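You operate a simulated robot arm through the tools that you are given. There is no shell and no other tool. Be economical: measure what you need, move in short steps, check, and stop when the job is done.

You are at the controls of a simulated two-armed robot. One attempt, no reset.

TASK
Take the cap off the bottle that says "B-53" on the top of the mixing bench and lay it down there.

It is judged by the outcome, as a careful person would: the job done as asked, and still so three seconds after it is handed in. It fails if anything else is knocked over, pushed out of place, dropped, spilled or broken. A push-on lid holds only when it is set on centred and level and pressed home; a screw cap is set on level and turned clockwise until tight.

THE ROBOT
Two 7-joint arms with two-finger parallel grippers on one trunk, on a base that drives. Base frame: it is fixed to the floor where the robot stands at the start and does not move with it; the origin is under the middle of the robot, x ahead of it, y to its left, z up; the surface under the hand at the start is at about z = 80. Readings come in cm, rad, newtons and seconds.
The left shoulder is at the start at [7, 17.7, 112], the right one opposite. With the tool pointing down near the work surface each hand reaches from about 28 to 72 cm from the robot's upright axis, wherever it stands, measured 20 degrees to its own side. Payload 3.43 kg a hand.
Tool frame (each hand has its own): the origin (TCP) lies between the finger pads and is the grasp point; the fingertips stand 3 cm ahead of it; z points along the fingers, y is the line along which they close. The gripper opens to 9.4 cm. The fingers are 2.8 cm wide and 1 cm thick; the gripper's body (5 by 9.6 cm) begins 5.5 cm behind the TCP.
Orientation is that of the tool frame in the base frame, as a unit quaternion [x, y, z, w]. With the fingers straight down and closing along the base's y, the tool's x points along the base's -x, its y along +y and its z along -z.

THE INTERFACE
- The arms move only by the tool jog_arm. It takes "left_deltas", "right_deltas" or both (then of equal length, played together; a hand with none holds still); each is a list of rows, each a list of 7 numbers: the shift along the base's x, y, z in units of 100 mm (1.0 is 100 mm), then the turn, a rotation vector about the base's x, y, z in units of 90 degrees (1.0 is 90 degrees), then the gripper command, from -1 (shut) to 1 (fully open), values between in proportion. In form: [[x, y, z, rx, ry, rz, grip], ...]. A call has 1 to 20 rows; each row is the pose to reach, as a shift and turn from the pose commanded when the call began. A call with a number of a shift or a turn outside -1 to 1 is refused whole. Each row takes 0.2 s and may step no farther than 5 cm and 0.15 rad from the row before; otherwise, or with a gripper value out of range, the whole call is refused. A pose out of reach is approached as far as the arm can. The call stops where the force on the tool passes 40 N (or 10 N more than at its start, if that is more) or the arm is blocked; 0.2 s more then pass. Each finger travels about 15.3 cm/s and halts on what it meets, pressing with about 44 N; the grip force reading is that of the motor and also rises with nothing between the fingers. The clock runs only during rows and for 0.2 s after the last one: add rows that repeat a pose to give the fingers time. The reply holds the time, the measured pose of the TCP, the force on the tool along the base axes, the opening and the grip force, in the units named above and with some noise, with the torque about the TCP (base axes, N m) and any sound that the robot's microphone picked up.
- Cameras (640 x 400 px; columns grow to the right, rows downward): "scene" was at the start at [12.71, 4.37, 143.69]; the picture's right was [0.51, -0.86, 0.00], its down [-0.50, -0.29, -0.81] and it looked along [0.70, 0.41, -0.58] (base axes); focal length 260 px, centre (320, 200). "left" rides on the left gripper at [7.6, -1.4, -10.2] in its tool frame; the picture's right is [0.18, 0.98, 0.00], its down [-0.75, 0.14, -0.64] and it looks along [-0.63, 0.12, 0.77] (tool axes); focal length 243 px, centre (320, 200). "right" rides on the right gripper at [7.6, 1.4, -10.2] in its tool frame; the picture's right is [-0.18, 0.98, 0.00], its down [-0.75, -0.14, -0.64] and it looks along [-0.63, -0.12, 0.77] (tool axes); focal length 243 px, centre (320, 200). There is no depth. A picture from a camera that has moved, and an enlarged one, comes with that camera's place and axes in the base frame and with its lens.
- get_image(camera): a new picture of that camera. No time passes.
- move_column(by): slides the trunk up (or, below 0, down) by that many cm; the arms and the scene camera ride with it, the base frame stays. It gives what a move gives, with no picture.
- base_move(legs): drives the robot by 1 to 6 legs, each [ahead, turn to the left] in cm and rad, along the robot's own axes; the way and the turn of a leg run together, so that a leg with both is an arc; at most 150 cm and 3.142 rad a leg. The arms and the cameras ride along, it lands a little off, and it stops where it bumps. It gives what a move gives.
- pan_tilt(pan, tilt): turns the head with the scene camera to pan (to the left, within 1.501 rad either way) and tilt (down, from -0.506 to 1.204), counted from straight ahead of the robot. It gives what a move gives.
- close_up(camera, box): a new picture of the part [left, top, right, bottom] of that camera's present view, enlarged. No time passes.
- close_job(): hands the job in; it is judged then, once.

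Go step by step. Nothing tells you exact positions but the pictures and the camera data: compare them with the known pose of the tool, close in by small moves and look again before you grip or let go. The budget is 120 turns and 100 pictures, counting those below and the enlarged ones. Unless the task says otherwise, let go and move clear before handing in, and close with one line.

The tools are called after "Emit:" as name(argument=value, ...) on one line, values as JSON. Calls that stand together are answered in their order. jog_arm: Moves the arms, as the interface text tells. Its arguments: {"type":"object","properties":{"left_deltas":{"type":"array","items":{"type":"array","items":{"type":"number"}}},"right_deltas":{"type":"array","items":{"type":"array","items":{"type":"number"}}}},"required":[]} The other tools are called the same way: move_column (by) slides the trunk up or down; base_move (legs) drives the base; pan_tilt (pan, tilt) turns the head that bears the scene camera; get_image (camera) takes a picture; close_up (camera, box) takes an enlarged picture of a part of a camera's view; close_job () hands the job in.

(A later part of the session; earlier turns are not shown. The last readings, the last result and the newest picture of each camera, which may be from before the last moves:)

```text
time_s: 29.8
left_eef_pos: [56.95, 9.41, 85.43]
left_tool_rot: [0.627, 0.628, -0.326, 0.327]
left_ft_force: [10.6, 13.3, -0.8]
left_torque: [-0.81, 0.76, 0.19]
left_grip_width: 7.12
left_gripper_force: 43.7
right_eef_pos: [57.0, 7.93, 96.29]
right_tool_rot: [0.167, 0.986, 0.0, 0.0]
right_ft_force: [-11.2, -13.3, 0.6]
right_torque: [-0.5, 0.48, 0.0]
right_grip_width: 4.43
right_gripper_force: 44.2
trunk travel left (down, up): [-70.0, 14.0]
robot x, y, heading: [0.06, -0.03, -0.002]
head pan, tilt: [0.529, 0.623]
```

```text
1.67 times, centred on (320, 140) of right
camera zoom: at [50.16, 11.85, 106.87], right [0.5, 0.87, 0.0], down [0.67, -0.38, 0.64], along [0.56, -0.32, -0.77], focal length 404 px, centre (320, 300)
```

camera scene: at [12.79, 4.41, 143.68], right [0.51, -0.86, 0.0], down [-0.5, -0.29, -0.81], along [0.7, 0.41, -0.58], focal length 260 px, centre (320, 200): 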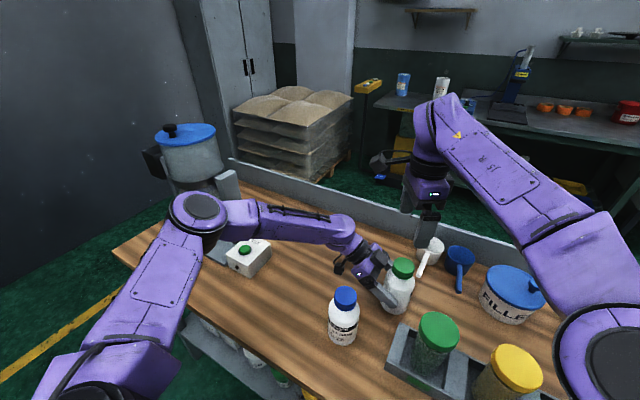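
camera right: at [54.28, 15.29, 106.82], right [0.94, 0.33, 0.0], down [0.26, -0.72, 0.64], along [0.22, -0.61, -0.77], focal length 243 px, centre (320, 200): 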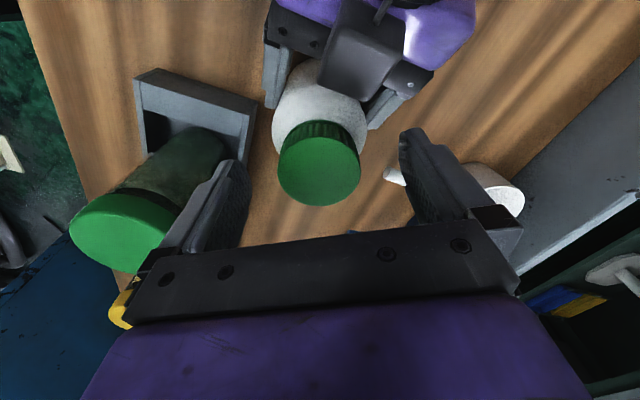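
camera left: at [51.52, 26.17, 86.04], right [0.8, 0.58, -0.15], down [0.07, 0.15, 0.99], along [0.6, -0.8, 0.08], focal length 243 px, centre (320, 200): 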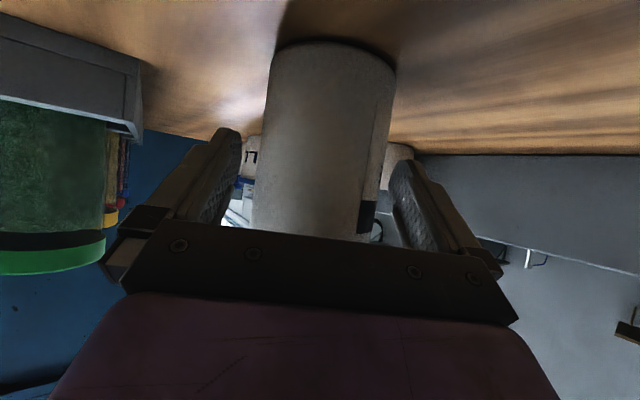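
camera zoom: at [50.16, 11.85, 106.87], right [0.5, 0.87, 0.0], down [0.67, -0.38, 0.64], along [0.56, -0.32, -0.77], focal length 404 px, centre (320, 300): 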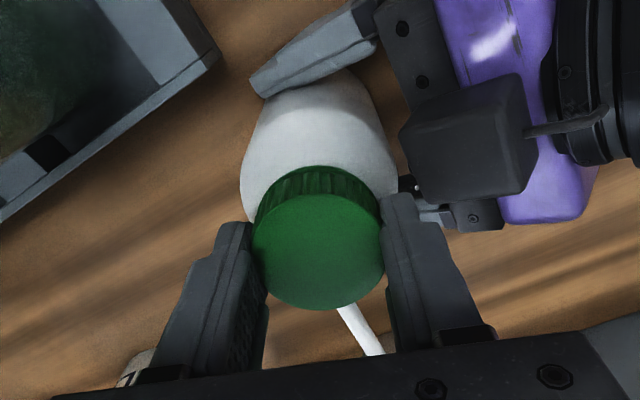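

The cap turns, but a side force of about 17 N has built up, so my centre is slightly off. I'll shift the right hand a little with the force and see whether it drops.

Emit:
jog_arm(right_deltas=[[-0.007, -0.009, 0, 0, 0, 0, -1], [-0.014, -0.018, 0, 0, 0, 0, -1], [-0.014, -0.018, 0, 0, 0, 0, -1]])

```text
time_s: 30.6
left_eef_pos: [56.81, 9.41, 85.3]
left_tool_rot: [0.628, 0.626, -0.327, 0.328]
left_ft_force: [2.9, 4.0, 1.9]
left_torque: [-0.04, -0.09, 0.06]
left_grip_width: 7.13
left_gripper_force: 44.4
right_eef_pos: [56.85, 7.84, 96.45]
right_tool_rot: [0.168, 0.986, -0.001, 0.001]
right_ft_force: [-1.8, -3.0, 0.0]
right_torque: [-0.18, 0.18, 0.01]
right_grip_width: 4.45
right_gripper_force: 43.5
trunk travel left (down, up): [-70.0, 14.0]
robot x, y, heading: [0.07, 0.27, 0.004]
head pan, tilt: [0.529, 0.623]
```

The force dropped to about 3.5 N, which puts the cap axis about 4 mm off towards (+x, -y). I'll continue turning another 70° with that compensated.

Emit:
jog_arm(right_deltas=[[0.0, -0.004, 0.0, 0, 0, 0.085, -1], [0.0, -0.008, 0.002, 0, 0, 0.17, -1], [0.0, -0.012, 0.003, 0, 0, 0.255, -1], [0.0, -0.016, 0.004, 0, 0, 0.34, -1], [0.0, -0.02, 0.005, 0, 0, 0.425, -1], [0.002, -0.024, 0.006, 0, 0, 0.51, -1], [0.004, -0.028, 0.007, 0, 0, 0.595, -1], [0.006, -0.03, 0.008, 0, 0, 0.68, -1], [0.009, -0.033, 0.009, 0, 0, 0.765, -1]])

Emit:
close_up(camera="right", box=[200, 20, 440, 260])

Emit:
close_up(camera="scene", box=[320, 190, 480, 310])

```text
time_s: 32.1
left_eef_pos: [56.89, 9.11, 85.64]
left_tool_rot: [0.626, 0.628, -0.325, 0.329]
left_ft_force: [-2.7, 10.8, 4.9]
left_torque: [-1.18, -0.05, -0.15]
left_grip_width: 6.84
left_gripper_force: 44.7
right_eef_pos: [56.61, 5.96, 96.33]
right_tool_rot: [-0.156, 0.988, 0.007, 0.01]
right_ft_force: [-0.1, -8.2, 3.1]
right_torque: [0.11, 0.3, 0.04]
right_grip_width: 4.46
right_gripper_force: 44.0
right hand out of reach, approached as far as the arm can: row 5, 6, 7
trunk travel left (down, up): [-70.0, 14.0]
robot x, y, heading: [-0.08, -0.35, 0.003]
head pan, tilt: [0.529, 0.623]
stopped in row 7 (right hand): the force on the tool passed its limit at 62 N (the readings are from after the stop); the commanded pose is now the measured one
```

```text
1.67 times, centred on (320, 140) of right
camera zoom: at [48.73, 4.88, 106.63], right [-0.13, 0.99, 0.01], down [0.75, 0.09, 0.66], along [0.65, 0.09, -0.75], focal length 404 px, centre (320, 300)
```

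zoom: 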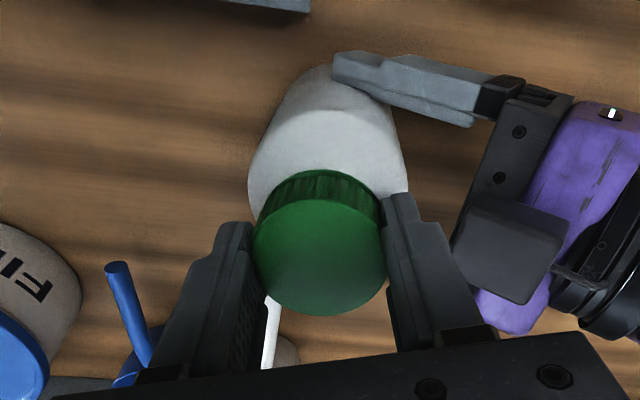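

```text
3.33 times, centred on (400, 250) of scene
camera zoom: at [12.58, 4.15, 143.72], right [0.51, -0.86, 0.0], down [-0.5, -0.29, -0.81], along [0.7, 0.41, -0.58], focal length 868 px, centre (53, 33)
```

zoom: 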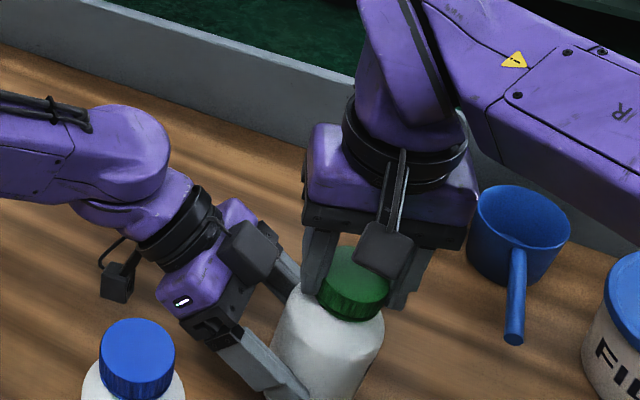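

The right arm ran out of reach at about +15° yaw and pulled sideways; the usable turn range here is about -60° to +10°. I'll check how the bottle stands before relieving this.

Emit:
close_up(camera="scene", box=[340, 240, 440, 320])

Emit:
get_image(camera="left")

```text
5.00 times, centred on (390, 280) of scene
camera zoom: at [12.58, 4.15, 143.72], right [0.51, -0.86, 0.0], down [-0.5, -0.29, -0.81], along [0.7, 0.41, -0.58], focal length 1301 px, centre (-30, -200)
```

zoom: 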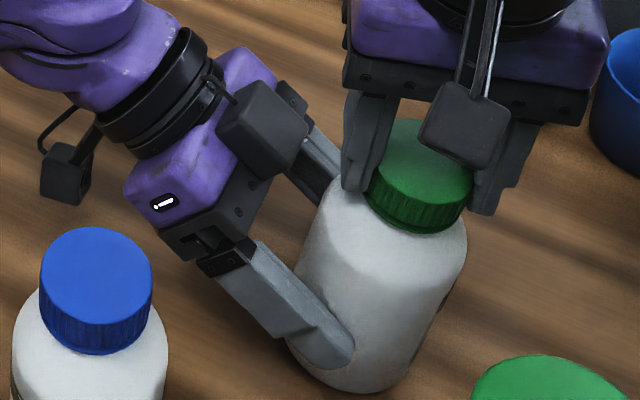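

```text
60 pictures are left
camera left: at [55.26, 21.88, 85.09], right [0.98, 0.11, -0.15], down [0.14, 0.1, 0.99], along [0.12, -0.99, 0.08], focal length 243 px, centre (320, 200)
```

left: 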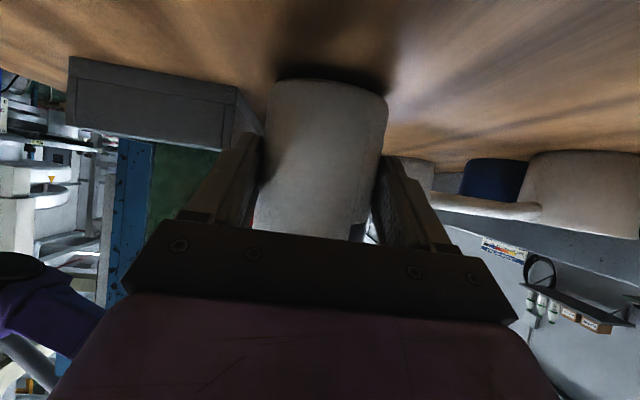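

The bottle has been tipped slightly towards -y by that pull. I'll bring the cap back upright with the right hand, backing the yaw off a little to stay in reach.

Emit:
jog_arm(right_deltas=[[0.0, 0.03, 0.0, 0, 0, -0.04, -1], [0.005, 0.06, 0.0, 0, 0, -0.08, -1], [0.01, 0.09, 0.0, 0, 0, -0.1, -1], [0.015, 0.12, 0.0, 0, 0, -0.12, -1], [0.02, 0.15, 0.0, 0, 0, -0.14, -1], [0.02, 0.15, 0.0, 0, 0, -0.14, -1]])

Emit:
close_up(camera="scene", box=[340, 240, 440, 320])

Emit:
get_image(camera="left")

```text
time_s: 33.5
left_eef_pos: [56.8, 9.36, 85.48]
left_tool_rot: [0.626, 0.629, -0.326, 0.328]
left_ft_force: [6.5, 36.6, -7.2]
left_torque: [-1.45, 0.05, 0.14]
left_grip_width: 6.87
left_gripper_force: 43.6
right_eef_pos: [56.83, 7.7, 96.36]
right_tool_rot: [-0.047, 0.999, 0.005, 0.01]
right_ft_force: [-5.8, -32.4, 10.4]
right_torque: [-1.66, 0.49, -0.05]
right_grip_width: 4.48
right_gripper_force: 44.1
trunk travel left (down, up): [-70.0, 14.0]
robot x, y, heading: [-0.06, 0.21, 0.004]
head pan, tilt: [0.529, 0.623]
```

```text
5.00 times, centred on (390, 280) of scene
camera zoom: at [12.67, 4.47, 143.7], right [0.51, -0.86, 0.0], down [-0.5, -0.3, -0.81], along [0.7, 0.41, -0.58], focal length 1301 px, centre (-30, -200)
```

zoom: 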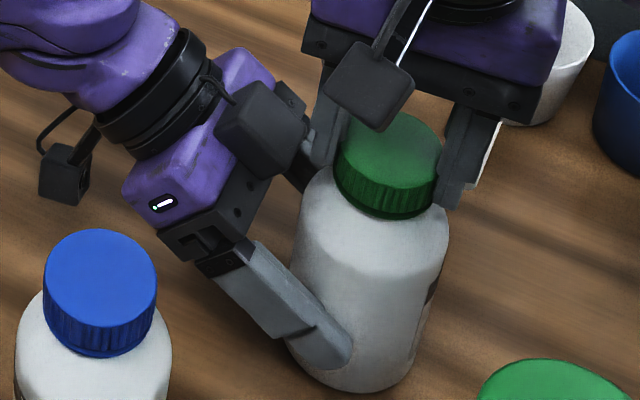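

```text
58 pictures are left
camera left: at [55.3, 22.16, 84.92], right [0.98, 0.11, -0.15], down [0.14, 0.1, 0.99], along [0.12, -0.99, 0.08], focal length 243 px, centre (320, 200)
```

left: 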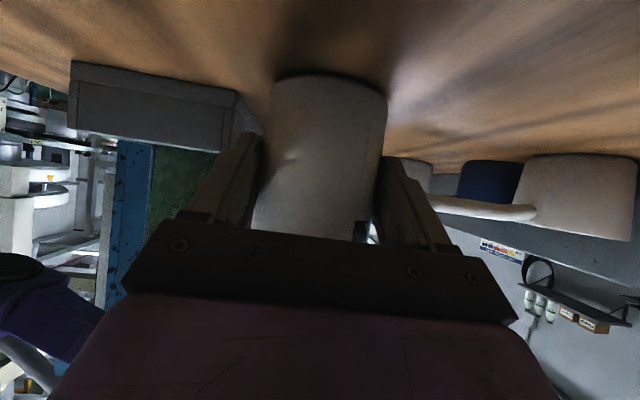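

The bottle is upright again, but its base slid a few mm towards -y, so a side force remains. I'll ease the right hand -y by 0.5 cm, then open and re-grip the left.

Emit:
jog_arm(right_deltas=[[0.0, -0.025, 0.0, 0, 0, 0, -1], [-0.005, -0.05, 0.0, 0, 0, 0, -1], [-0.005, -0.05, 0.0, 0, 0, 0, -1]])

Emit:
jog_arm(right_deltas=[[0.0, 0, 0.0, 0, 0, 0, -0.3], [0.0, 0, 0.0, 0, 0, 0, 0.2], [0.0, 0, 0.0, 0, 0, 0, 0.5], [0.0, 0, 0.0, 0, 0, 0, 0.5]])

Emit:
close_up(camera="scene", box=[340, 240, 440, 320])

Emit:
close_up(camera="right", box=[200, 20, 440, 260])

```text
time_s: 34.3
left_eef_pos: [56.69, 9.13, 85.42]
left_tool_rot: [0.626, 0.626, -0.328, 0.328]
left_ft_force: [8.0, 8.5, -16.2]
left_torque: [0.47, 0.37, 0.13]
left_grip_width: 6.85
left_gripper_force: 44.1
right_eef_pos: [56.63, 7.3, 96.38]
right_tool_rot: [-0.049, 0.999, 0.007, 0.01]
right_ft_force: [-6.8, -5.8, 18.9]
right_torque: [-0.55, 0.31, 0.01]
right_grip_width: 4.47
right_gripper_force: 44.0
trunk travel left (down, up): [-70.0, 14.0]
robot x, y, heading: [0.05, -0.21, -0.004]
head pan, tilt: [0.529, 0.623]
```

```text
time_s: 35.3
left_eef_pos: [56.81, 9.13, 85.43]
left_tool_rot: [0.626, 0.627, -0.328, 0.328]
left_ft_force: [0.4, -0.3, -3.8]
left_torque: [0.09, 0.0, 0.0]
left_grip_width: 6.87
left_gripper_force: 44.2
right_eef_pos: [56.86, 7.2, 96.14]
right_tool_rot: [-0.049, 0.999, 0.005, 0.009]
right_ft_force: [0.3, 0.2, -0.1]
right_torque: [0.01, 0.03, 0.01]
right_grip_width: 7.06
right_gripper_force: 0.0
trunk travel left (down, up): [-70.0, 14.0]
robot x, y, heading: [-0.03, 0.29, -0.0]
head pan, tilt: [0.529, 0.623]
```

```text
5.00 times, centred on (390, 280) of scene
camera zoom: at [12.81, 4.39, 143.68], right [0.51, -0.86, 0.0], down [-0.5, -0.3, -0.81], along [0.7, 0.41, -0.58], focal length 1301 px, centre (-30, -200)
```

zoom: 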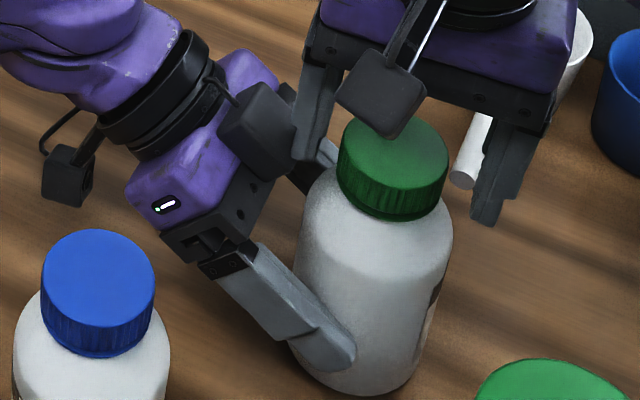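

```text
1.67 times, centred on (320, 140) of right
camera zoom: at [48.92, 7.79, 106.49], right [0.09, 1.0, 0.01], down [0.75, -0.08, 0.65], along [0.65, -0.05, -0.76], focal length 404 px, centre (320, 300)
```

zoom: 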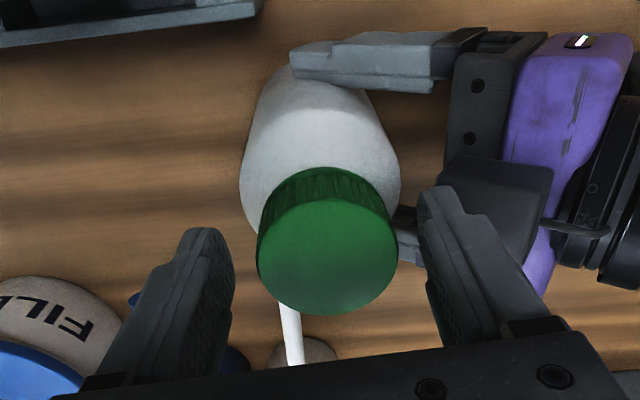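

The bottle still leans a few degrees in the left grip. With the right fingers loosely around the cap as a guard, I'll open the left so it settles flat.

Emit:
jog_arm(left_deltas=[[0, 0, -0.01, 0, 0, 0, -1], [0, 0, -0.02, 0, 0, 0, -1], [0, 0, -0.02, 0, 0, 0, 0.55], [0, 0, -0.02, 0, 0, 0, 0.7], [0, 0, -0.02, 0, 0, 0, 1], [0, 0, -0.02, 0, 0, 0, 1], [0, 0, -0.02, 0, 0, 0, 1]])

Emit:
close_up(camera="scene", box=[340, 240, 440, 320])

Emit:
get_image(camera="left")

Emit:
get_image(camera="right")

```text
time_s: 36.9
left_eef_pos: [56.81, 9.11, 85.19]
left_tool_rot: [0.627, 0.627, -0.327, 0.328]
left_ft_force: [0.8, -0.6, 0.4]
left_torque: [-0.01, -0.01, 0.01]
left_grip_width: 9.39
left_gripper_force: 0.0
right_eef_pos: [56.8, 7.18, 96.27]
right_tool_rot: [-0.047, 0.999, 0.005, 0.009]
right_ft_force: [-0.5, -0.6, 0.0]
right_torque: [0.02, 0.04, -0.02]
right_grip_width: 7.05
right_gripper_force: 0.0
trunk travel left (down, up): [-70.0, 14.0]
robot x, y, heading: [0.28, -0.58, 0.002]
head pan, tilt: [0.529, 0.623]
```

```text
5.00 times, centred on (390, 280) of scene
camera zoom: at [12.72, 4.4, 143.69], right [0.51, -0.86, 0.0], down [-0.5, -0.3, -0.81], along [0.7, 0.41, -0.58], focal length 1301 px, centre (-30, -200)
```

zoom: 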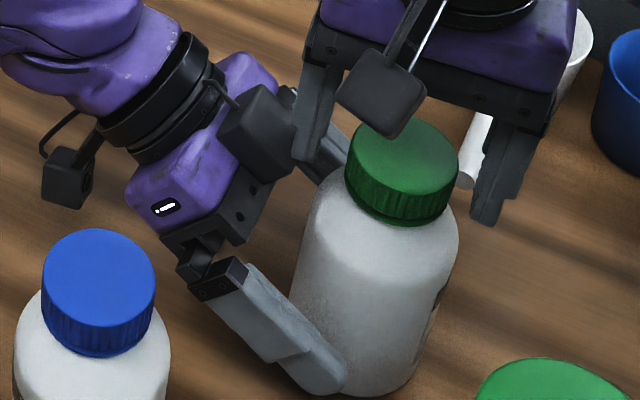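

```text
54 pictures are left
camera left: at [55.31, 21.9, 84.75], right [0.98, 0.11, -0.15], down [0.14, 0.1, 0.99], along [0.12, -0.99, 0.08], focal length 243 px, centre (320, 200)
```

left: 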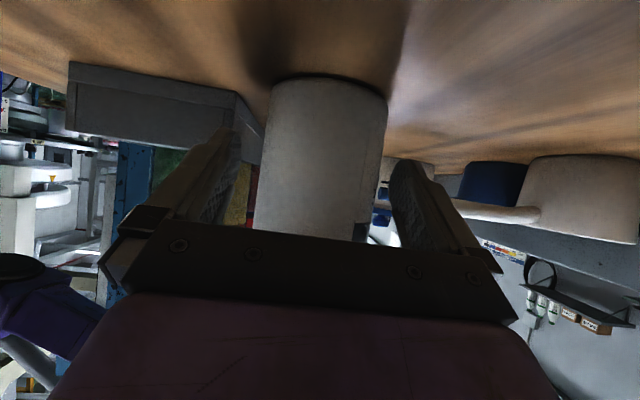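

```text
53 pictures are left
camera right: at [48.86, 7.79, 106.54], right [0.09, 1.0, 0.01], down [0.75, -0.08, 0.66], along [0.65, -0.05, -0.76], focal length 243 px, centre (320, 200)
```

right: 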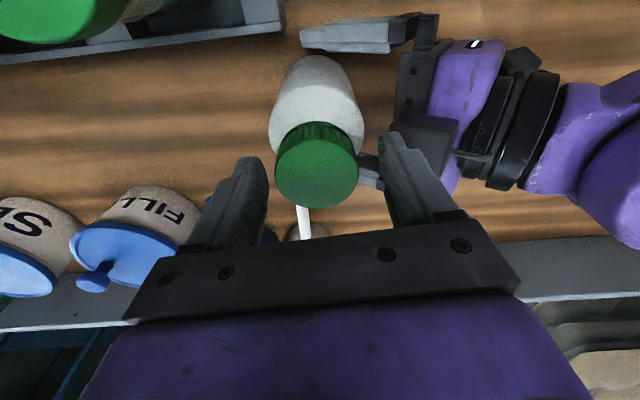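

The bottle now stands flat at about (56.65, 6.9). I'll advance the left hand 0.8 cm, re-grip the body, then lift the right hand slightly and turn it back to -60°.

Emit:
jog_arm(left_deltas=[[0, -0.04, 0, 0, 0, 0, 1], [-0.01, -0.08, 0, 0, 0, 0, 1], [-0.01, -0.08, 0, 0, 0, 0, 0.6], [-0.01, -0.08, 0, 0, 0, 0, -1], [-0.01, -0.08, 0, 0, 0, 0, -1], [-0.01, -0.08, 0, 0, 0, 0, -1]])

Emit:
jog_arm(right_deltas=[[0, 0, 0.2, 0, 0, 0, 1], [0, 0, 0.3, 0, 0, -0.09, 1], [0, 0, 0.3, 0, 0, -0.18, 1], [0, 0, 0.3, 0, 0, -0.27, 1], [0, 0, 0.3, 0, 0, -0.36, 1], [0, 0, 0.3, 0, 0, -0.45, 1], [0, 0, 0.3, 0, 0, -0.54, 1], [0, 0, 0.3, 0, 0, -0.63, 1], [0, 0, 0.3, 0, 0, -0.72, 1], [0, 0, 0.3, 0, 0, -0.81, 1], [0, 0, 0.3, 0, 0, -0.9, 1]])

Emit:
get_image(camera="right")

Emit:
close_up(camera="scene", box=[320, 220, 440, 316])

```text
time_s: 38.3
left_eef_pos: [56.85, 8.31, 85.33]
left_tool_rot: [0.626, 0.627, -0.327, 0.328]
left_ft_force: [2.2, 3.8, 0.5]
left_torque: [-0.23, 0.13, 0.04]
left_grip_width: 7.27
left_gripper_force: 43.6
right_eef_pos: [56.78, 7.28, 96.2]
right_tool_rot: [-0.047, 0.999, 0.005, 0.01]
right_ft_force: [-0.6, -1.8, 1.5]
right_torque: [0.0, 0.01, -0.02]
right_grip_width: 6.92
right_gripper_force: 0.0
trunk travel left (down, up): [-70.0, 14.0]
robot x, y, heading: [0.17, -0.04, -0.002]
head pan, tilt: [0.529, 0.623]
```

```text
time_s: 40.7
left_eef_pos: [56.79, 8.32, 85.19]
left_tool_rot: [0.626, 0.627, -0.327, 0.328]
left_ft_force: [-1.0, -0.9, 0.4]
left_torque: [-0.01, 0.13, -0.01]
left_grip_width: 7.24
left_gripper_force: 43.8
right_eef_pos: [56.75, 7.34, 99.14]
right_tool_rot: [0.614, 0.79, -0.002, 0.011]
right_ft_force: [-0.8, 0.4, 0.3]
right_torque: [0.0, -0.01, 0.02]
right_grip_width: 9.41
right_gripper_force: 0.1
trunk travel left (down, up): [-70.0, 14.0]
robot x, y, heading: [-0.06, 0.08, 0.005]
head pan, tilt: [0.529, 0.623]
```

```text
52 pictures are left
camera right: at [56.12, 15.16, 109.51], right [1.0, 0.06, 0.01], down [0.04, -0.75, 0.66], along [0.05, -0.65, -0.76], focal length 243 px, centre (320, 200)
```

right: 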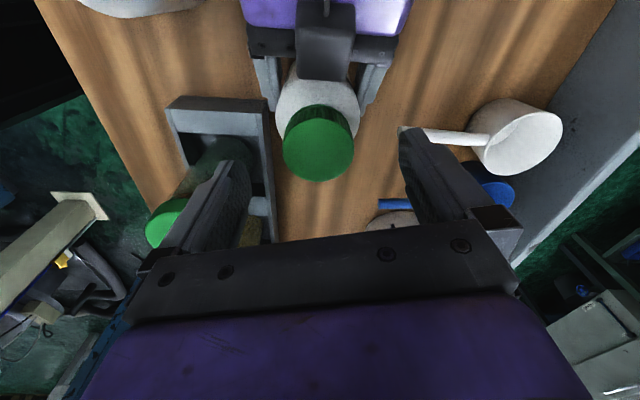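

```text
4.17 times, centred on (380, 268) of scene
camera zoom: at [12.73, 4.39, 143.69], right [0.51, -0.86, 0.0], down [-0.5, -0.3, -0.81], along [0.7, 0.41, -0.58], focal length 1084 px, centre (70, -83)
```

zoom: 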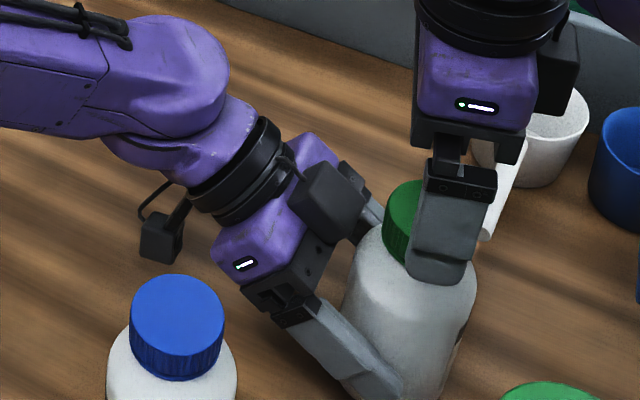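

The right hand is at yaw -76°. Correcting for the bias I saw earlier, the cap axis is near (56.75, 6.95), so I'll level the tool, shift -y 0.4 cm, descend and grip.

Emit:
jog_arm(right_deltas=[[0, -0.02, 0, 0.005, 0.005, 0, 1], [0, -0.039, -0.1, 0.0106, 0.0095, 0, 1], [0, -0.039, -0.2, 0.0106, 0.0095, 0, 1], [0, -0.039, -0.295, 0.0106, 0.0095, 0, 1], [0, -0.039, -0.295, 0.0106, 0.0095, 0, 0.4], [0, -0.039, -0.295, 0.0106, 0.0095, 0, 0], [0, -0.039, -0.295, 0.0106, 0.0095, 0, -1], [0, -0.039, -0.295, 0.0106, 0.0095, 0, -1]])

```text
time_s: 42.5
left_eef_pos: [56.69, 8.4, 85.29]
left_tool_rot: [0.626, 0.627, -0.327, 0.328]
left_ft_force: [4.8, 2.5, 1.7]
left_torque: [-0.12, 0.46, 0.07]
left_grip_width: 7.26
left_gripper_force: 44.0
right_eef_pos: [56.82, 6.96, 96.19]
right_tool_rot: [0.612, 0.791, 0.0, 0.0]
right_ft_force: [-5.3, -2.0, 1.0]
right_torque: [-0.06, 0.15, -0.01]
right_grip_width: 4.51
right_gripper_force: 44.1
trunk travel left (down, up): [-70.0, 14.0]
robot x, y, heading: [-0.16, -0.29, 0.003]
head pan, tilt: [0.529, 0.623]
```

Gripped with low side force. I'll turn CCW 40° and check.

Emit:
jog_arm(right_deltas=[[-0.006, 0, 0, 0, 0, 0.08, -1], [-0.006, 0, 0, 0, 0, 0.16, -1], [-0.006, 0, 0, 0, 0, 0.24, -1], [-0.006, 0, 0.0, 0, 0, 0.32, -1], [-0.006, 0, 0.0, 0, 0, 0.4, -1], [-0.006, 0, 0.0, 0, 0, 0.45, -1]])

```text
time_s: 43.9
left_eef_pos: [56.66, 8.19, 85.26]
left_tool_rot: [0.627, 0.626, -0.328, 0.328]
left_ft_force: [-8.4, -4.2, 1.9]
left_torque: [0.34, -0.68, -0.14]
left_grip_width: 7.28
left_gripper_force: 44.1
right_eef_pos: [56.75, 6.89, 96.3]
right_tool_rot: [0.3, 0.954, 0.0, 0.0]
right_ft_force: [9.8, 4.7, -1.8]
right_torque: [0.15, -0.24, -0.01]
right_grip_width: 4.48
right_gripper_force: 43.4
trunk travel left (down, up): [-70.0, 14.0]
robot x, y, heading: [0.04, 0.32, 0.001]
head pan, tilt: [0.529, 0.623]
```

Emit:
jog_arm(right_deltas=[[0.012, 0.006, 0, 0, 0, 0.08, -1], [0.012, 0.006, 0, 0, 0, 0.16, -1], [0.012, 0.006, 0, 0, 0, 0.24, -1], [0.012, 0.006, 0, 0, 0, 0.28, -1]])

Emit:
close_up(camera="scene", box=[340, 230, 440, 310])

Emit:
close_up(camera="right", box=[200, 20, 440, 260])

```text
time_s: 44.9
left_eef_pos: [56.64, 8.25, 85.29]
left_tool_rot: [0.626, 0.627, -0.328, 0.328]
left_ft_force: [-3.7, -7.6, -1.0]
left_torque: [0.64, -0.15, -0.04]
left_grip_width: 7.27
left_gripper_force: 43.9
right_eef_pos: [56.85, 6.95, 96.31]
right_tool_rot: [0.084, 0.996, -0.001, -0.001]
right_ft_force: [4.7, 8.1, 0.1]
right_torque: [0.16, -0.19, -0.01]
right_grip_width: 4.49
right_gripper_force: 43.8
trunk travel left (down, up): [-70.0, 14.0]
robot x, y, heading: [0.23, -0.04, 0.0]
head pan, tilt: [0.529, 0.623]
```

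```text
5.00 times, centred on (390, 270) of scene
camera zoom: at [12.71, 4.41, 143.69], right [0.51, -0.86, 0.0], down [-0.5, -0.3, -0.81], along [0.7, 0.41, -0.58], focal length 1301 px, centre (-30, -150)
```

zoom: 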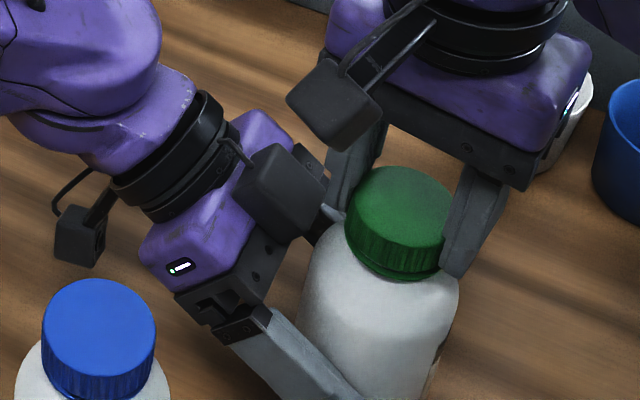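

```text
1.67 times, centred on (320, 140) of right
camera zoom: at [49.57, 9.63, 106.72], right [0.35, 0.94, 0.0], down [0.72, -0.27, 0.64], along [0.6, -0.22, -0.77], focal length 404 px, centre (320, 300)
```

zoom: 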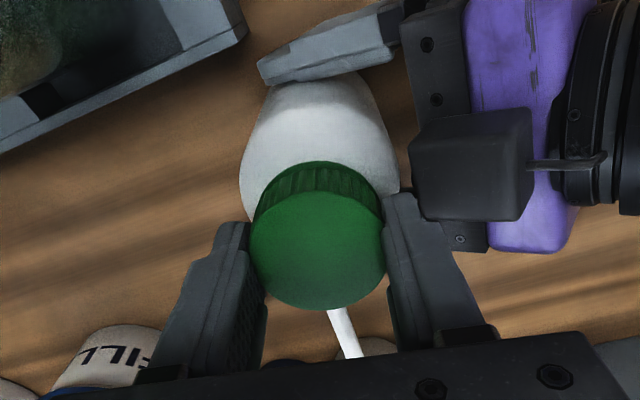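

Another 65° turned smoothly. I'll ratchet: open slightly, lift, turn back to -76°, descend and grip again.

Emit:
jog_arm(right_deltas=[[0.007, 0.012, 0, 0, 0, 0, -0.2], [0.007, 0.012, 0, 0, 0, 0, 0.2], [0.007, 0.012, 0, 0, 0, 0, 0.2], [0.007, 0.012, 0.15, 0, 0, 0, 0.3], [0.007, 0.012, 0.3, 0, 0, -0.08, 0.5], [0, 0.0, 0.3, 0, 0, -0.17, 0.8], [0, 0.0, 0.3, 0, 0, -0.26, 1], [0, 0, 0.3, 0, 0, -0.35, 1], [0, 0, 0.3, 0, 0, -0.44, 1], [0, 0, 0.3, 0, 0, -0.53, 1], [0, 0, 0.3, 0, 0, -0.62, 1], [0, 0, 0.3, 0, 0, -0.71, 1], [0, 0, 0.3, 0, 0, -0.73, 1]])

Emit:
get_image(camera="right")

Emit:
close_up(camera="scene", box=[340, 230, 440, 310])

```text
time_s: 47.7
left_eef_pos: [56.73, 8.43, 85.21]
left_tool_rot: [0.626, 0.626, -0.328, 0.328]
left_ft_force: [1.6, 0.7, 0.9]
left_torque: [-0.01, 0.05, -0.03]
left_grip_width: 7.26
left_gripper_force: 43.7
right_eef_pos: [56.89, 6.71, 99.23]
right_tool_rot: [0.613, 0.79, 0.0, 0.0]
right_ft_force: [0.6, 0.7, 0.2]
right_torque: [-0.02, 0.0, 0.03]
right_grip_width: 9.39
right_gripper_force: 0.1
trunk travel left (down, up): [-70.0, 14.0]
robot x, y, heading: [0.17, -0.07, -0.003]
head pan, tilt: [0.529, 0.623]
```

```text
48 pictures are left
camera right: at [56.33, 14.61, 109.71], right [1.0, 0.06, 0.0], down [0.05, -0.76, 0.64], along [0.04, -0.64, -0.77], focal length 243 px, centre (320, 200)
```

right: 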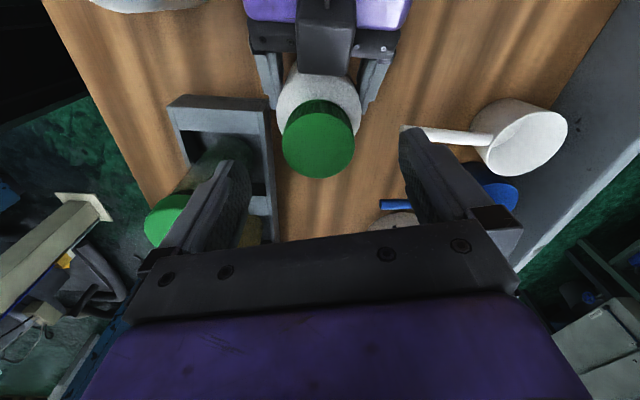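

```text
5.00 times, centred on (390, 270) of scene
camera zoom: at [12.73, 4.43, 143.69], right [0.51, -0.86, 0.0], down [-0.5, -0.3, -0.81], along [0.7, 0.41, -0.58], focal length 1301 px, centre (-30, -150)
```

zoom: 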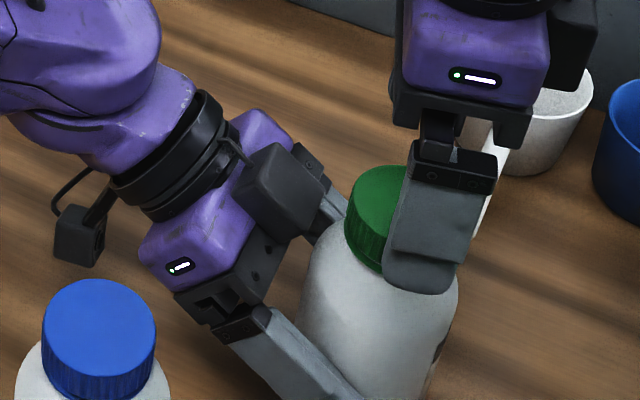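

Cap position relative to the hand matches the last good grip. I'll descend, grip and turn 65°.

Emit:
jog_arm(right_deltas=[[0, 0, -0.1, 0, 0, 0, 1], [0, 0, -0.2, 0, 0, 0, 1], [0, 0, -0.3, 0, 0, 0, 1], [0, 0, -0.3, 0, 0, 0, 0.4], [0, 0, -0.3, 0, 0, 0, 0], [0, 0, -0.3, 0, 0, 0, -1], [0, 0, -0.3, 0, 0, 0, -1]])

Emit:
jog_arm(right_deltas=[[0, 0, 0, 0, 0, 0.09, -1], [0, 0, 0, 0, 0, 0.18, -1], [0, 0, 0, 0, 0, 0.27, -1], [0.002, 0.002, 0, 0, 0, 0.36, -1], [0.004, 0.002, 0, 0, 0, 0.45, -1], [0.006, 0.004, 0, 0, 0, 0.54, -1], [0.008, 0.006, 0, 0, 0, 0.63, -1], [0.01, 0.01, 0, 0, 0, 0.72, -1]])

Emit:
close_up(camera="scene", box=[340, 230, 440, 310])

```text
time_s: 49.3
left_eef_pos: [56.81, 8.34, 85.21]
left_tool_rot: [0.626, 0.628, -0.327, 0.328]
left_ft_force: [9.5, 2.6, -0.2]
left_torque: [-0.33, 0.93, 0.15]
left_grip_width: 7.26
left_gripper_force: 44.0
right_eef_pos: [56.78, 6.82, 96.07]
right_tool_rot: [0.612, 0.791, -0.001, 0.0]
right_ft_force: [-11.3, -3.1, -0.1]
right_torque: [-0.03, 0.28, -0.03]
right_grip_width: 4.49
right_gripper_force: 44.1
trunk travel left (down, up): [-70.0, 14.0]
robot x, y, heading: [0.18, -0.3, -0.003]
head pan, tilt: [0.529, 0.623]
```

```text
time_s: 51.1
left_eef_pos: [56.83, 8.37, 85.39]
left_tool_rot: [0.626, 0.627, -0.327, 0.328]
left_ft_force: [16.4, 3.4, -0.1]
left_torque: [-0.3, 1.21, 0.2]
left_grip_width: 7.29
left_gripper_force: 43.9
right_eef_pos: [56.82, 6.94, 96.22]
right_tool_rot: [0.092, 0.996, 0.0, -0.001]
right_ft_force: [-16.5, -3.7, 1.4]
right_torque: [-0.09, 0.5, 0.02]
right_grip_width: 4.47
right_gripper_force: 43.9
trunk travel left (down, up): [-70.0, 14.0]
robot x, y, heading: [-0.07, -0.35, 0.003]
head pan, tilt: [0.529, 0.623]
```

```text
5.00 times, centred on (390, 270) of scene
camera zoom: at [12.74, 4.39, 143.69], right [0.51, -0.86, 0.0], down [-0.5, -0.3, -0.81], along [0.7, 0.41, -0.58], focal length 1301 px, centre (-30, -150)
```

zoom: 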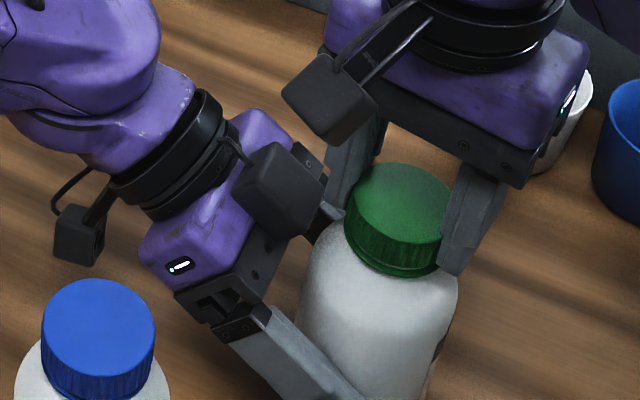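

The cap appears to be rising about 2 mm. I'll relieve the side force and test with a gentle 3 mm lift.

Emit:
jog_arm(right_deltas=[[-0.012, -0.003, 0, 0, 0, 0, -1], [-0.022, -0.004, 0, 0, 0, 0, -1], [-0.022, -0.004, 0.01, 0, 0, 0, -1], [-0.022, -0.004, 0.02, 0, 0, 0, -1], [-0.022, -0.004, 0.03, 0, 0, 0, -1]])

```text
time_s: 52.3
left_eef_pos: [56.66, 8.15, 85.25]
left_tool_rot: [0.627, 0.625, -0.328, 0.328]
left_ft_force: [-8.7, 3.9, 10.0]
left_torque: [-0.46, -0.77, -0.11]
left_grip_width: 7.28
left_gripper_force: 44.1
right_eef_pos: [56.86, 6.85, 96.41]
right_tool_rot: [0.094, 0.996, -0.002, 0.001]
right_ft_force: [8.0, -3.8, -15.4]
right_torque: [-0.08, -0.22, 0.02]
right_grip_width: 4.46
right_gripper_force: 44.3
trunk travel left (down, up): [-70.0, 14.0]
robot x, y, heading: [0.13, 0.06, 0.006]
head pan, tilt: [0.529, 0.623]
```

Still threaded, so I'll relax the pull and ratchet again in one sequence.

Emit:
jog_arm(right_deltas=[[0.012, -0.005, -0.025, 0, 0, 0, -1], [0.012, -0.005, -0.025, 0, 0, 0, -0.1], [0.012, -0.005, -0.025, 0, 0, 0, 0.2], [0.012, -0.005, -0.025, 0, 0, 0, 0.2], [0.012, -0.005, 0.15, 0, 0, 0, 0.3], [0.012, -0.005, 0.28, 0, 0, -0.08, 0.5], [0.012, -0.005, 0.28, 0, 0, -0.17, 0.8], [0.012, -0.005, 0.28, 0, 0, -0.26, 1], [0.012, -0.005, 0.28, 0, 0, -0.35, 1], [0.012, -0.005, 0.28, 0, 0, -0.44, 1], [0.012, -0.005, 0.28, 0, 0, -0.53, 1], [0.012, -0.005, 0.28, 0, 0, -0.62, 1], [0.012, -0.005, 0.28, 0, 0, -0.72, 1], [0.012, -0.005, 0.15, 0, 0, -0.72, 1], [0.012, -0.005, -0.015, 0, 0, -0.72, 1], [0.012, -0.005, -0.015, 0, 0, -0.72, 0.4], [0.012, -0.005, -0.015, 0, 0, -0.72, 0], [0.012, -0.005, -0.015, 0, 0, -0.72, -1], [0.012, -0.005, -0.015, 0, 0, -0.72, -1]])

```text
refused: row 13 steps farther than a row can; nothing moved
```

Emit:
jog_arm(right_deltas=[[0.012, -0.005, -0.025, 0, 0, 0, -1], [0.012, -0.005, -0.025, 0, 0, 0, -0.1], [0.012, -0.005, -0.025, 0, 0, 0, 0.2], [0.012, -0.005, -0.025, 0, 0, 0, 0.2], [0.012, -0.005, 0.15, 0, 0, 0, 0.3], [0.012, -0.005, 0.28, 0, 0, -0.09, 0.5], [0.012, -0.005, 0.28, 0, 0, -0.18, 0.8], [0.012, -0.005, 0.28, 0, 0, -0.27, 1], [0.012, -0.005, 0.28, 0, 0, -0.36, 1], [0.012, -0.005, 0.28, 0, 0, -0.45, 1], [0.012, -0.005, 0.28, 0, 0, -0.54, 1], [0.012, -0.005, 0.28, 0, 0, -0.63, 1], [0.012, -0.005, 0.28, 0, 0, -0.72, 1], [0.012, -0.005, 0.15, 0, 0, -0.72, 1], [0.012, -0.005, -0.015, 0, 0, -0.72, 1], [0.012, -0.005, -0.015, 0, 0, -0.72, 0.4], [0.012, -0.005, -0.015, 0, 0, -0.72, 0], [0.012, -0.005, -0.015, 0, 0, -0.72, -1], [0.012, -0.005, -0.015, 0, 0, -0.72, -1]])

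Emit:
close_up(camera="right", box=[200, 20, 440, 260])

```text
time_s: 56.3
left_eef_pos: [56.65, 8.37, 85.36]
left_tool_rot: [0.626, 0.627, -0.327, 0.329]
left_ft_force: [1.9, 1.0, -0.6]
left_torque: [0.0, 0.22, -0.01]
left_grip_width: 7.26
left_gripper_force: 44.0
right_eef_pos: [56.78, 6.92, 96.45]
right_tool_rot: [0.612, 0.791, -0.001, -0.001]
right_ft_force: [-2.5, 0.3, 0.2]
right_torque: [-0.01, 0.06, -0.02]
right_grip_width: 4.5
right_gripper_force: 44.0
trunk travel left (down, up): [-70.0, 14.0]
robot x, y, heading: [0.0, -0.29, 0.003]
head pan, tilt: [0.529, 0.623]
```

```text
1.67 times, centred on (320, 140) of right
camera zoom: at [56.27, 14.73, 106.88], right [1.0, 0.07, 0.0], down [0.05, -0.76, 0.64], along [0.04, -0.64, -0.77], focal length 404 px, centre (320, 300)
```

zoom: 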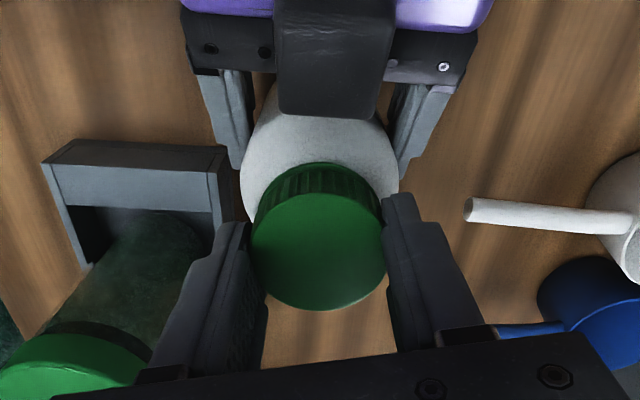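

Excellent grip with almost no side force. I'll turn CCW another 65°, rising slightly, then test the lift.

Emit:
jog_arm(right_deltas=[[0, 0, 0.002, 0, 0, 0.09, -1], [0, 0, 0.004, 0, 0, 0.18, -1], [0, 0, 0.006, 0, 0, 0.27, -1], [0.0, 0.0, 0.008, 0, 0, 0.36, -1], [0.0, 0.0, 0.01, 0, 0, 0.45, -1], [0, 0.0, 0.012, 0, 0, 0.54, -1], [0, 0, 0.014, 0, 0, 0.63, -1], [0, 0, 0.015, 0, 0, 0.72, -1]])

Emit:
jog_arm(right_deltas=[[0, 0, 0.01, 0, 0, 0, -1], [0, 0, 0.02, 0, 0, 0, -1], [0, 0, 0.02, 0, 0, 0, -1]])

Emit:
close_up(camera="scene", box=[340, 230, 440, 310])

```text
time_s: 58.1
left_eef_pos: [56.76, 8.27, 85.27]
left_tool_rot: [0.626, 0.627, -0.328, 0.328]
left_ft_force: [8.4, -12.1, -0.8]
left_torque: [0.95, 0.58, 0.09]
left_grip_width: 7.25
left_gripper_force: 43.8
right_eef_pos: [56.72, 6.97, 96.44]
right_tool_rot: [0.093, 0.996, 0.0, -0.001]
right_ft_force: [-9.0, 10.8, -1.3]
right_torque: [0.37, 0.33, -0.02]
right_grip_width: 4.49
right_gripper_force: 43.3
trunk travel left (down, up): [-70.0, 14.0]
robot x, y, heading: [0.02, 0.2, 0.005]
head pan, tilt: [0.529, 0.623]
```

```text
time_s: 58.9
left_eef_pos: [56.67, 8.38, 85.36]
left_tool_rot: [0.627, 0.626, -0.328, 0.328]
left_ft_force: [5.3, -13.2, 6.5]
left_torque: [1.0, 0.48, 0.09]
left_grip_width: 7.26
left_gripper_force: 43.4
right_eef_pos: [56.92, 7.03, 96.75]
right_tool_rot: [0.093, 0.996, -0.001, -0.001]
right_ft_force: [-6.1, 12.3, -10.3]
right_torque: [0.36, 0.22, -0.01]
right_grip_width: 4.5
right_gripper_force: 43.7
trunk travel left (down, up): [-70.0, 14.0]
robot x, y, heading: [0.02, -0.33, 0.004]
head pan, tilt: [0.529, 0.623]
```

```text
5.00 times, centred on (390, 270) of scene
camera zoom: at [12.79, 4.41, 143.68], right [0.51, -0.86, 0.0], down [-0.5, -0.3, -0.81], along [0.7, 0.41, -0.58], focal length 1301 px, centre (-30, -150)
```

zoom: 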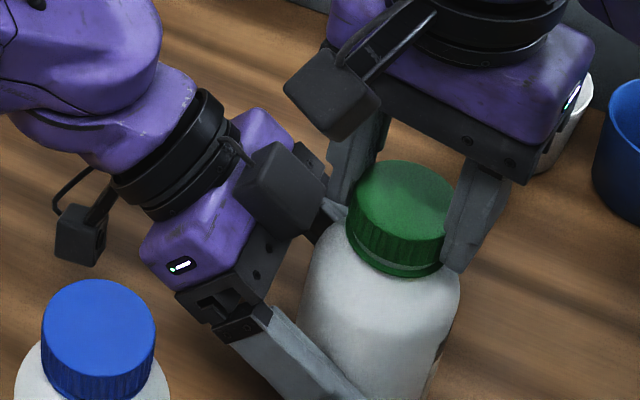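

The neck is now showing below the cap, so it's rising. I'll ratchet again.

Emit:
jog_arm(right_deltas=[[-0.006, 0.012, -0.015, 0, 0, 0, -1], [-0.006, 0.012, -0.015, 0, 0, 0, -0.1], [-0.006, 0.012, -0.015, 0, 0, 0, 0.2], [-0.006, 0.012, -0.015, 0, 0, 0, 0.2], [-0.005, 0.005, 0.15, 0, 0, 0, 0.3], [-0.005, 0.0, 0.28, 0, 0, -0.09, 0.5], [-0.005, 0, 0.28, 0, 0, -0.18, 0.8], [-0.005, 0, 0.28, 0, 0, -0.27, 1], [-0.005, 0, 0.28, 0, 0, -0.36, 1], [-0.005, 0, 0.28, 0, 0, -0.45, 1], [-0.005, 0, 0.28, 0, 0, -0.54, 1], [-0.005, 0, 0.28, 0, 0, -0.63, 1], [-0.005, 0, 0.28, 0, 0, -0.72, 1], [-0.005, 0, 0.15, 0, 0, -0.72, 1], [-0.005, 0, -0.01, 0, 0, -0.72, 1], [-0.005, 0, -0.01, 0, 0, -0.72, 0.4], [-0.005, 0, -0.01, 0, 0, -0.72, 0], [-0.005, 0, -0.01, 0, 0, -0.72, -1], [-0.005, 0, -0.01, 0, 0, -0.72, -1]])

Emit:
jog_arm(right_deltas=[[0, 0, 0.002, 0, 0, 0.09, -1], [0, 0, 0.004, 0, 0, 0.18, -1], [0, 0, 0.006, 0, 0, 0.27, -1], [0.0, 0.0, 0.008, 0, 0, 0.36, -1], [0.0, 0.002, 0.01, 0, 0, 0.45, -1], [0, 0.004, 0.012, 0, 0, 0.54, -1], [-0.002, 0.006, 0.014, 0, 0, 0.63, -1], [-0.004, 0.008, 0.016, 0, 0, 0.72, -1]])

Emit:
jog_arm(right_deltas=[[0, 0, 0.01, 0, 0, 0, -1], [0, 0, 0.02, 0, 0, 0, -1], [0, 0, 0.02, 0, 0, 0, -1]])

Emit:
close_up(camera="scene", box=[340, 230, 440, 310])

```text
time_s: 62.9
left_eef_pos: [56.74, 8.31, 85.19]
left_tool_rot: [0.626, 0.627, -0.327, 0.329]
left_ft_force: [1.4, 2.0, 1.3]
left_torque: [-0.09, 0.21, 0.01]
left_grip_width: 7.26
left_gripper_force: 44.1
right_eef_pos: [56.76, 6.86, 96.62]
right_tool_rot: [0.613, 0.79, -0.001, -0.001]
right_ft_force: [-2.8, -1.1, 0.2]
right_torque: [-0.03, 0.06, 0.03]
right_grip_width: 4.52
right_gripper_force: 43.8
trunk travel left (down, up): [-70.0, 14.0]
robot x, y, heading: [-0.02, 0.13, 0.009]
head pan, tilt: [0.529, 0.623]
```

```text
time_s: 64.7
left_eef_pos: [56.66, 8.4, 85.21]
left_tool_rot: [0.627, 0.626, -0.327, 0.329]
left_ft_force: [-2.0, 2.0, 0.1]
left_torque: [-0.16, -0.2, -0.03]
left_grip_width: 7.25
left_gripper_force: 44.0
right_eef_pos: [56.77, 7.08, 96.87]
right_tool_rot: [0.093, 0.996, 0.001, 0.0]
right_ft_force: [1.9, -2.3, -0.3]
right_torque: [-0.02, -0.05, -0.01]
right_grip_width: 4.49
right_gripper_force: 44.6
trunk travel left (down, up): [-70.0, 14.0]
robot x, y, heading: [0.01, 0.21, 0.001]
head pan, tilt: [0.529, 0.623]
```

```text
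time_s: 65.5
left_eef_pos: [56.74, 8.32, 85.33]
left_tool_rot: [0.626, 0.627, -0.328, 0.328]
left_ft_force: [-4.7, 2.6, 0.6]
left_torque: [-0.26, -0.46, -0.07]
left_grip_width: 7.25
left_gripper_force: 44.3
right_eef_pos: [56.7, 7.0, 97.02]
right_tool_rot: [0.094, 0.996, 0.0, 0.0]
right_ft_force: [3.9, -2.4, -2.2]
right_torque: [-0.01, -0.06, 0.02]
right_grip_width: 4.51
right_gripper_force: 44.0
trunk travel left (down, up): [-70.0, 14.0]
robot x, y, heading: [0.25, -0.43, 0.003]
head pan, tilt: [0.529, 0.623]
```

```text
5.00 times, centred on (390, 270) of scene
camera zoom: at [12.73, 4.41, 143.69], right [0.51, -0.86, 0.0], down [-0.5, -0.3, -0.81], along [0.7, 0.41, -0.58], focal length 1301 px, centre (-30, -150)
```

zoom: 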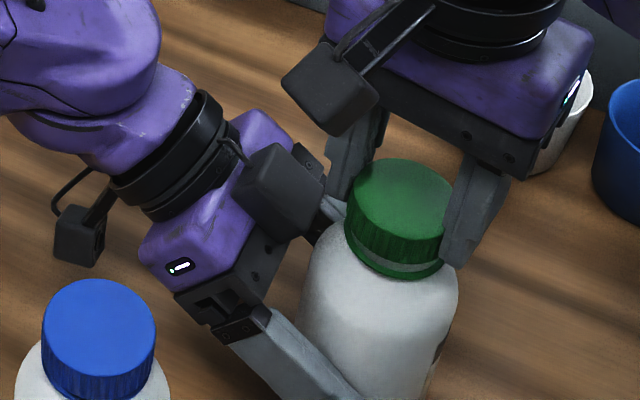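

Almost no resistance now, so the cap may be free. I'll lift gently another 5 mm.

Emit:
jog_arm(right_deltas=[[0.004, -0.003, 0.01, 0, 0, 0, -1], [0.004, -0.003, 0.02, 0, 0, 0, -1], [0.004, -0.003, 0.03, 0, 0, 0, -1], [0.004, -0.003, 0.04, 0, 0, 0, -1], [0.004, -0.003, 0.05, 0, 0, 0, -1]])

Emit:
close_up(camera="scene", box=[340, 230, 440, 310])

```text
time_s: 66.7
left_eef_pos: [56.71, 8.23, 85.37]
left_tool_rot: [0.626, 0.627, -0.327, 0.328]
left_ft_force: [-1.0, 0.0, 1.3]
left_torque: [-0.04, -0.01, -0.01]
left_grip_width: 7.24
left_gripper_force: 43.7
right_eef_pos: [56.85, 7.04, 97.51]
right_tool_rot: [0.093, 0.996, 0.0, 0.0]
right_ft_force: [-0.6, -0.9, 0.1]
right_torque: [0.01, -0.02, 0.01]
right_grip_width: 4.49
right_gripper_force: 44.5
trunk travel left (down, up): [-70.0, 14.0]
robot x, y, heading: [-0.2, 0.28, -0.0]
head pan, tilt: [0.529, 0.623]
```

```text
5.00 times, centred on (390, 270) of scene
camera zoom: at [12.72, 4.4, 143.69], right [0.51, -0.86, 0.0], down [-0.5, -0.3, -0.81], along [0.7, 0.41, -0.58], focal length 1301 px, centre (-30, -150)
```

zoom: 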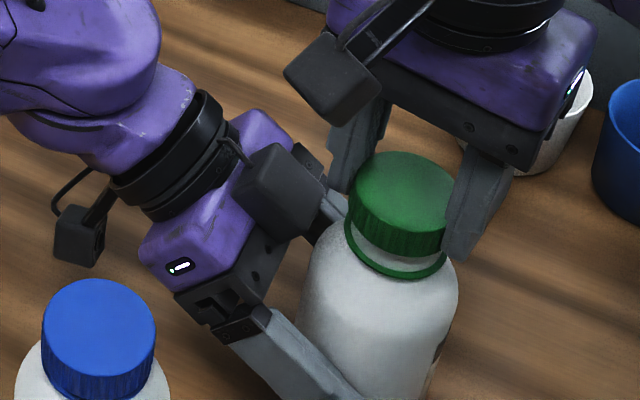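

The cap is off its thread; only the tamper ring stays on the neck. I'll lift it clear.

Emit:
jog_arm(right_deltas=[[0, 0, 0.08, 0, 0, 0, -1], [0, 0, 0.16, 0, 0, 0, -1], [0, 0, 0.24, 0, 0, 0, -1], [0, 0, 0.32, 0, 0, 0, -1], [-0.02, -0.03, 0.45, 0, 0, 0, -1], [-0.05, -0.05, 0.55, 0, 0, 0, -1]])

Emit:
get_image(camera="scene")

Emit:
get_image(camera="right")

```text
time_s: 68.1
left_eef_pos: [56.65, 8.25, 85.24]
left_tool_rot: [0.626, 0.627, -0.327, 0.328]
left_ft_force: [-0.9, 0.5, 0.5]
left_torque: [-0.03, -0.02, -0.03]
left_grip_width: 7.25
left_gripper_force: 43.8
right_eef_pos: [56.23, 6.42, 103.04]
right_tool_rot: [0.093, 0.996, -0.001, 0.0]
right_ft_force: [-0.3, 0.1, 0.6]
right_torque: [-0.03, -0.02, 0.0]
right_grip_width: 4.49
right_gripper_force: 43.8
trunk travel left (down, up): [-70.0, 14.0]
robot x, y, heading: [0.05, 0.28, 0.01]
head pan, tilt: [0.529, 0.623]
```

```text
41 pictures are left
camera scene: at [12.72, 4.4, 143.69], right [0.51, -0.86, 0.0], down [-0.5, -0.3, -0.81], along [0.7, 0.41, -0.58], focal length 260 px, centre (320, 200)
```

scene: 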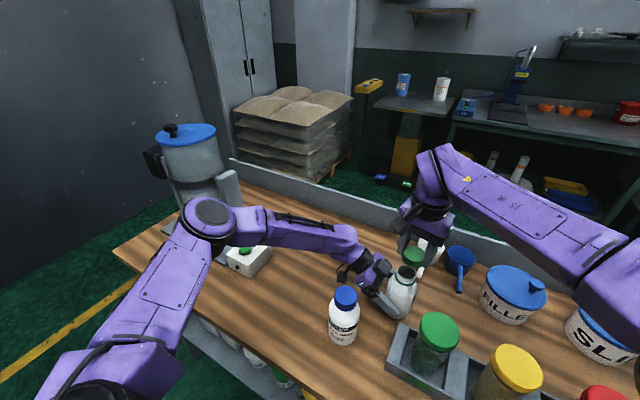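

```text
40 pictures are left
camera right: at [49.05, 9.3, 113.47], right [0.36, 0.93, 0.0], down [0.71, -0.28, 0.64], along [0.6, -0.23, -0.77], focal length 243 px, centre (320, 200)
```

right: 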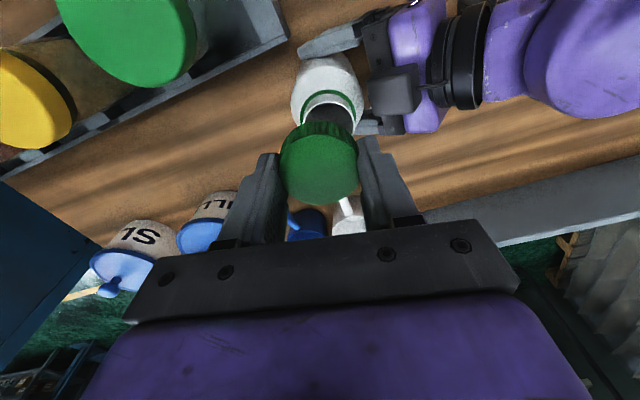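

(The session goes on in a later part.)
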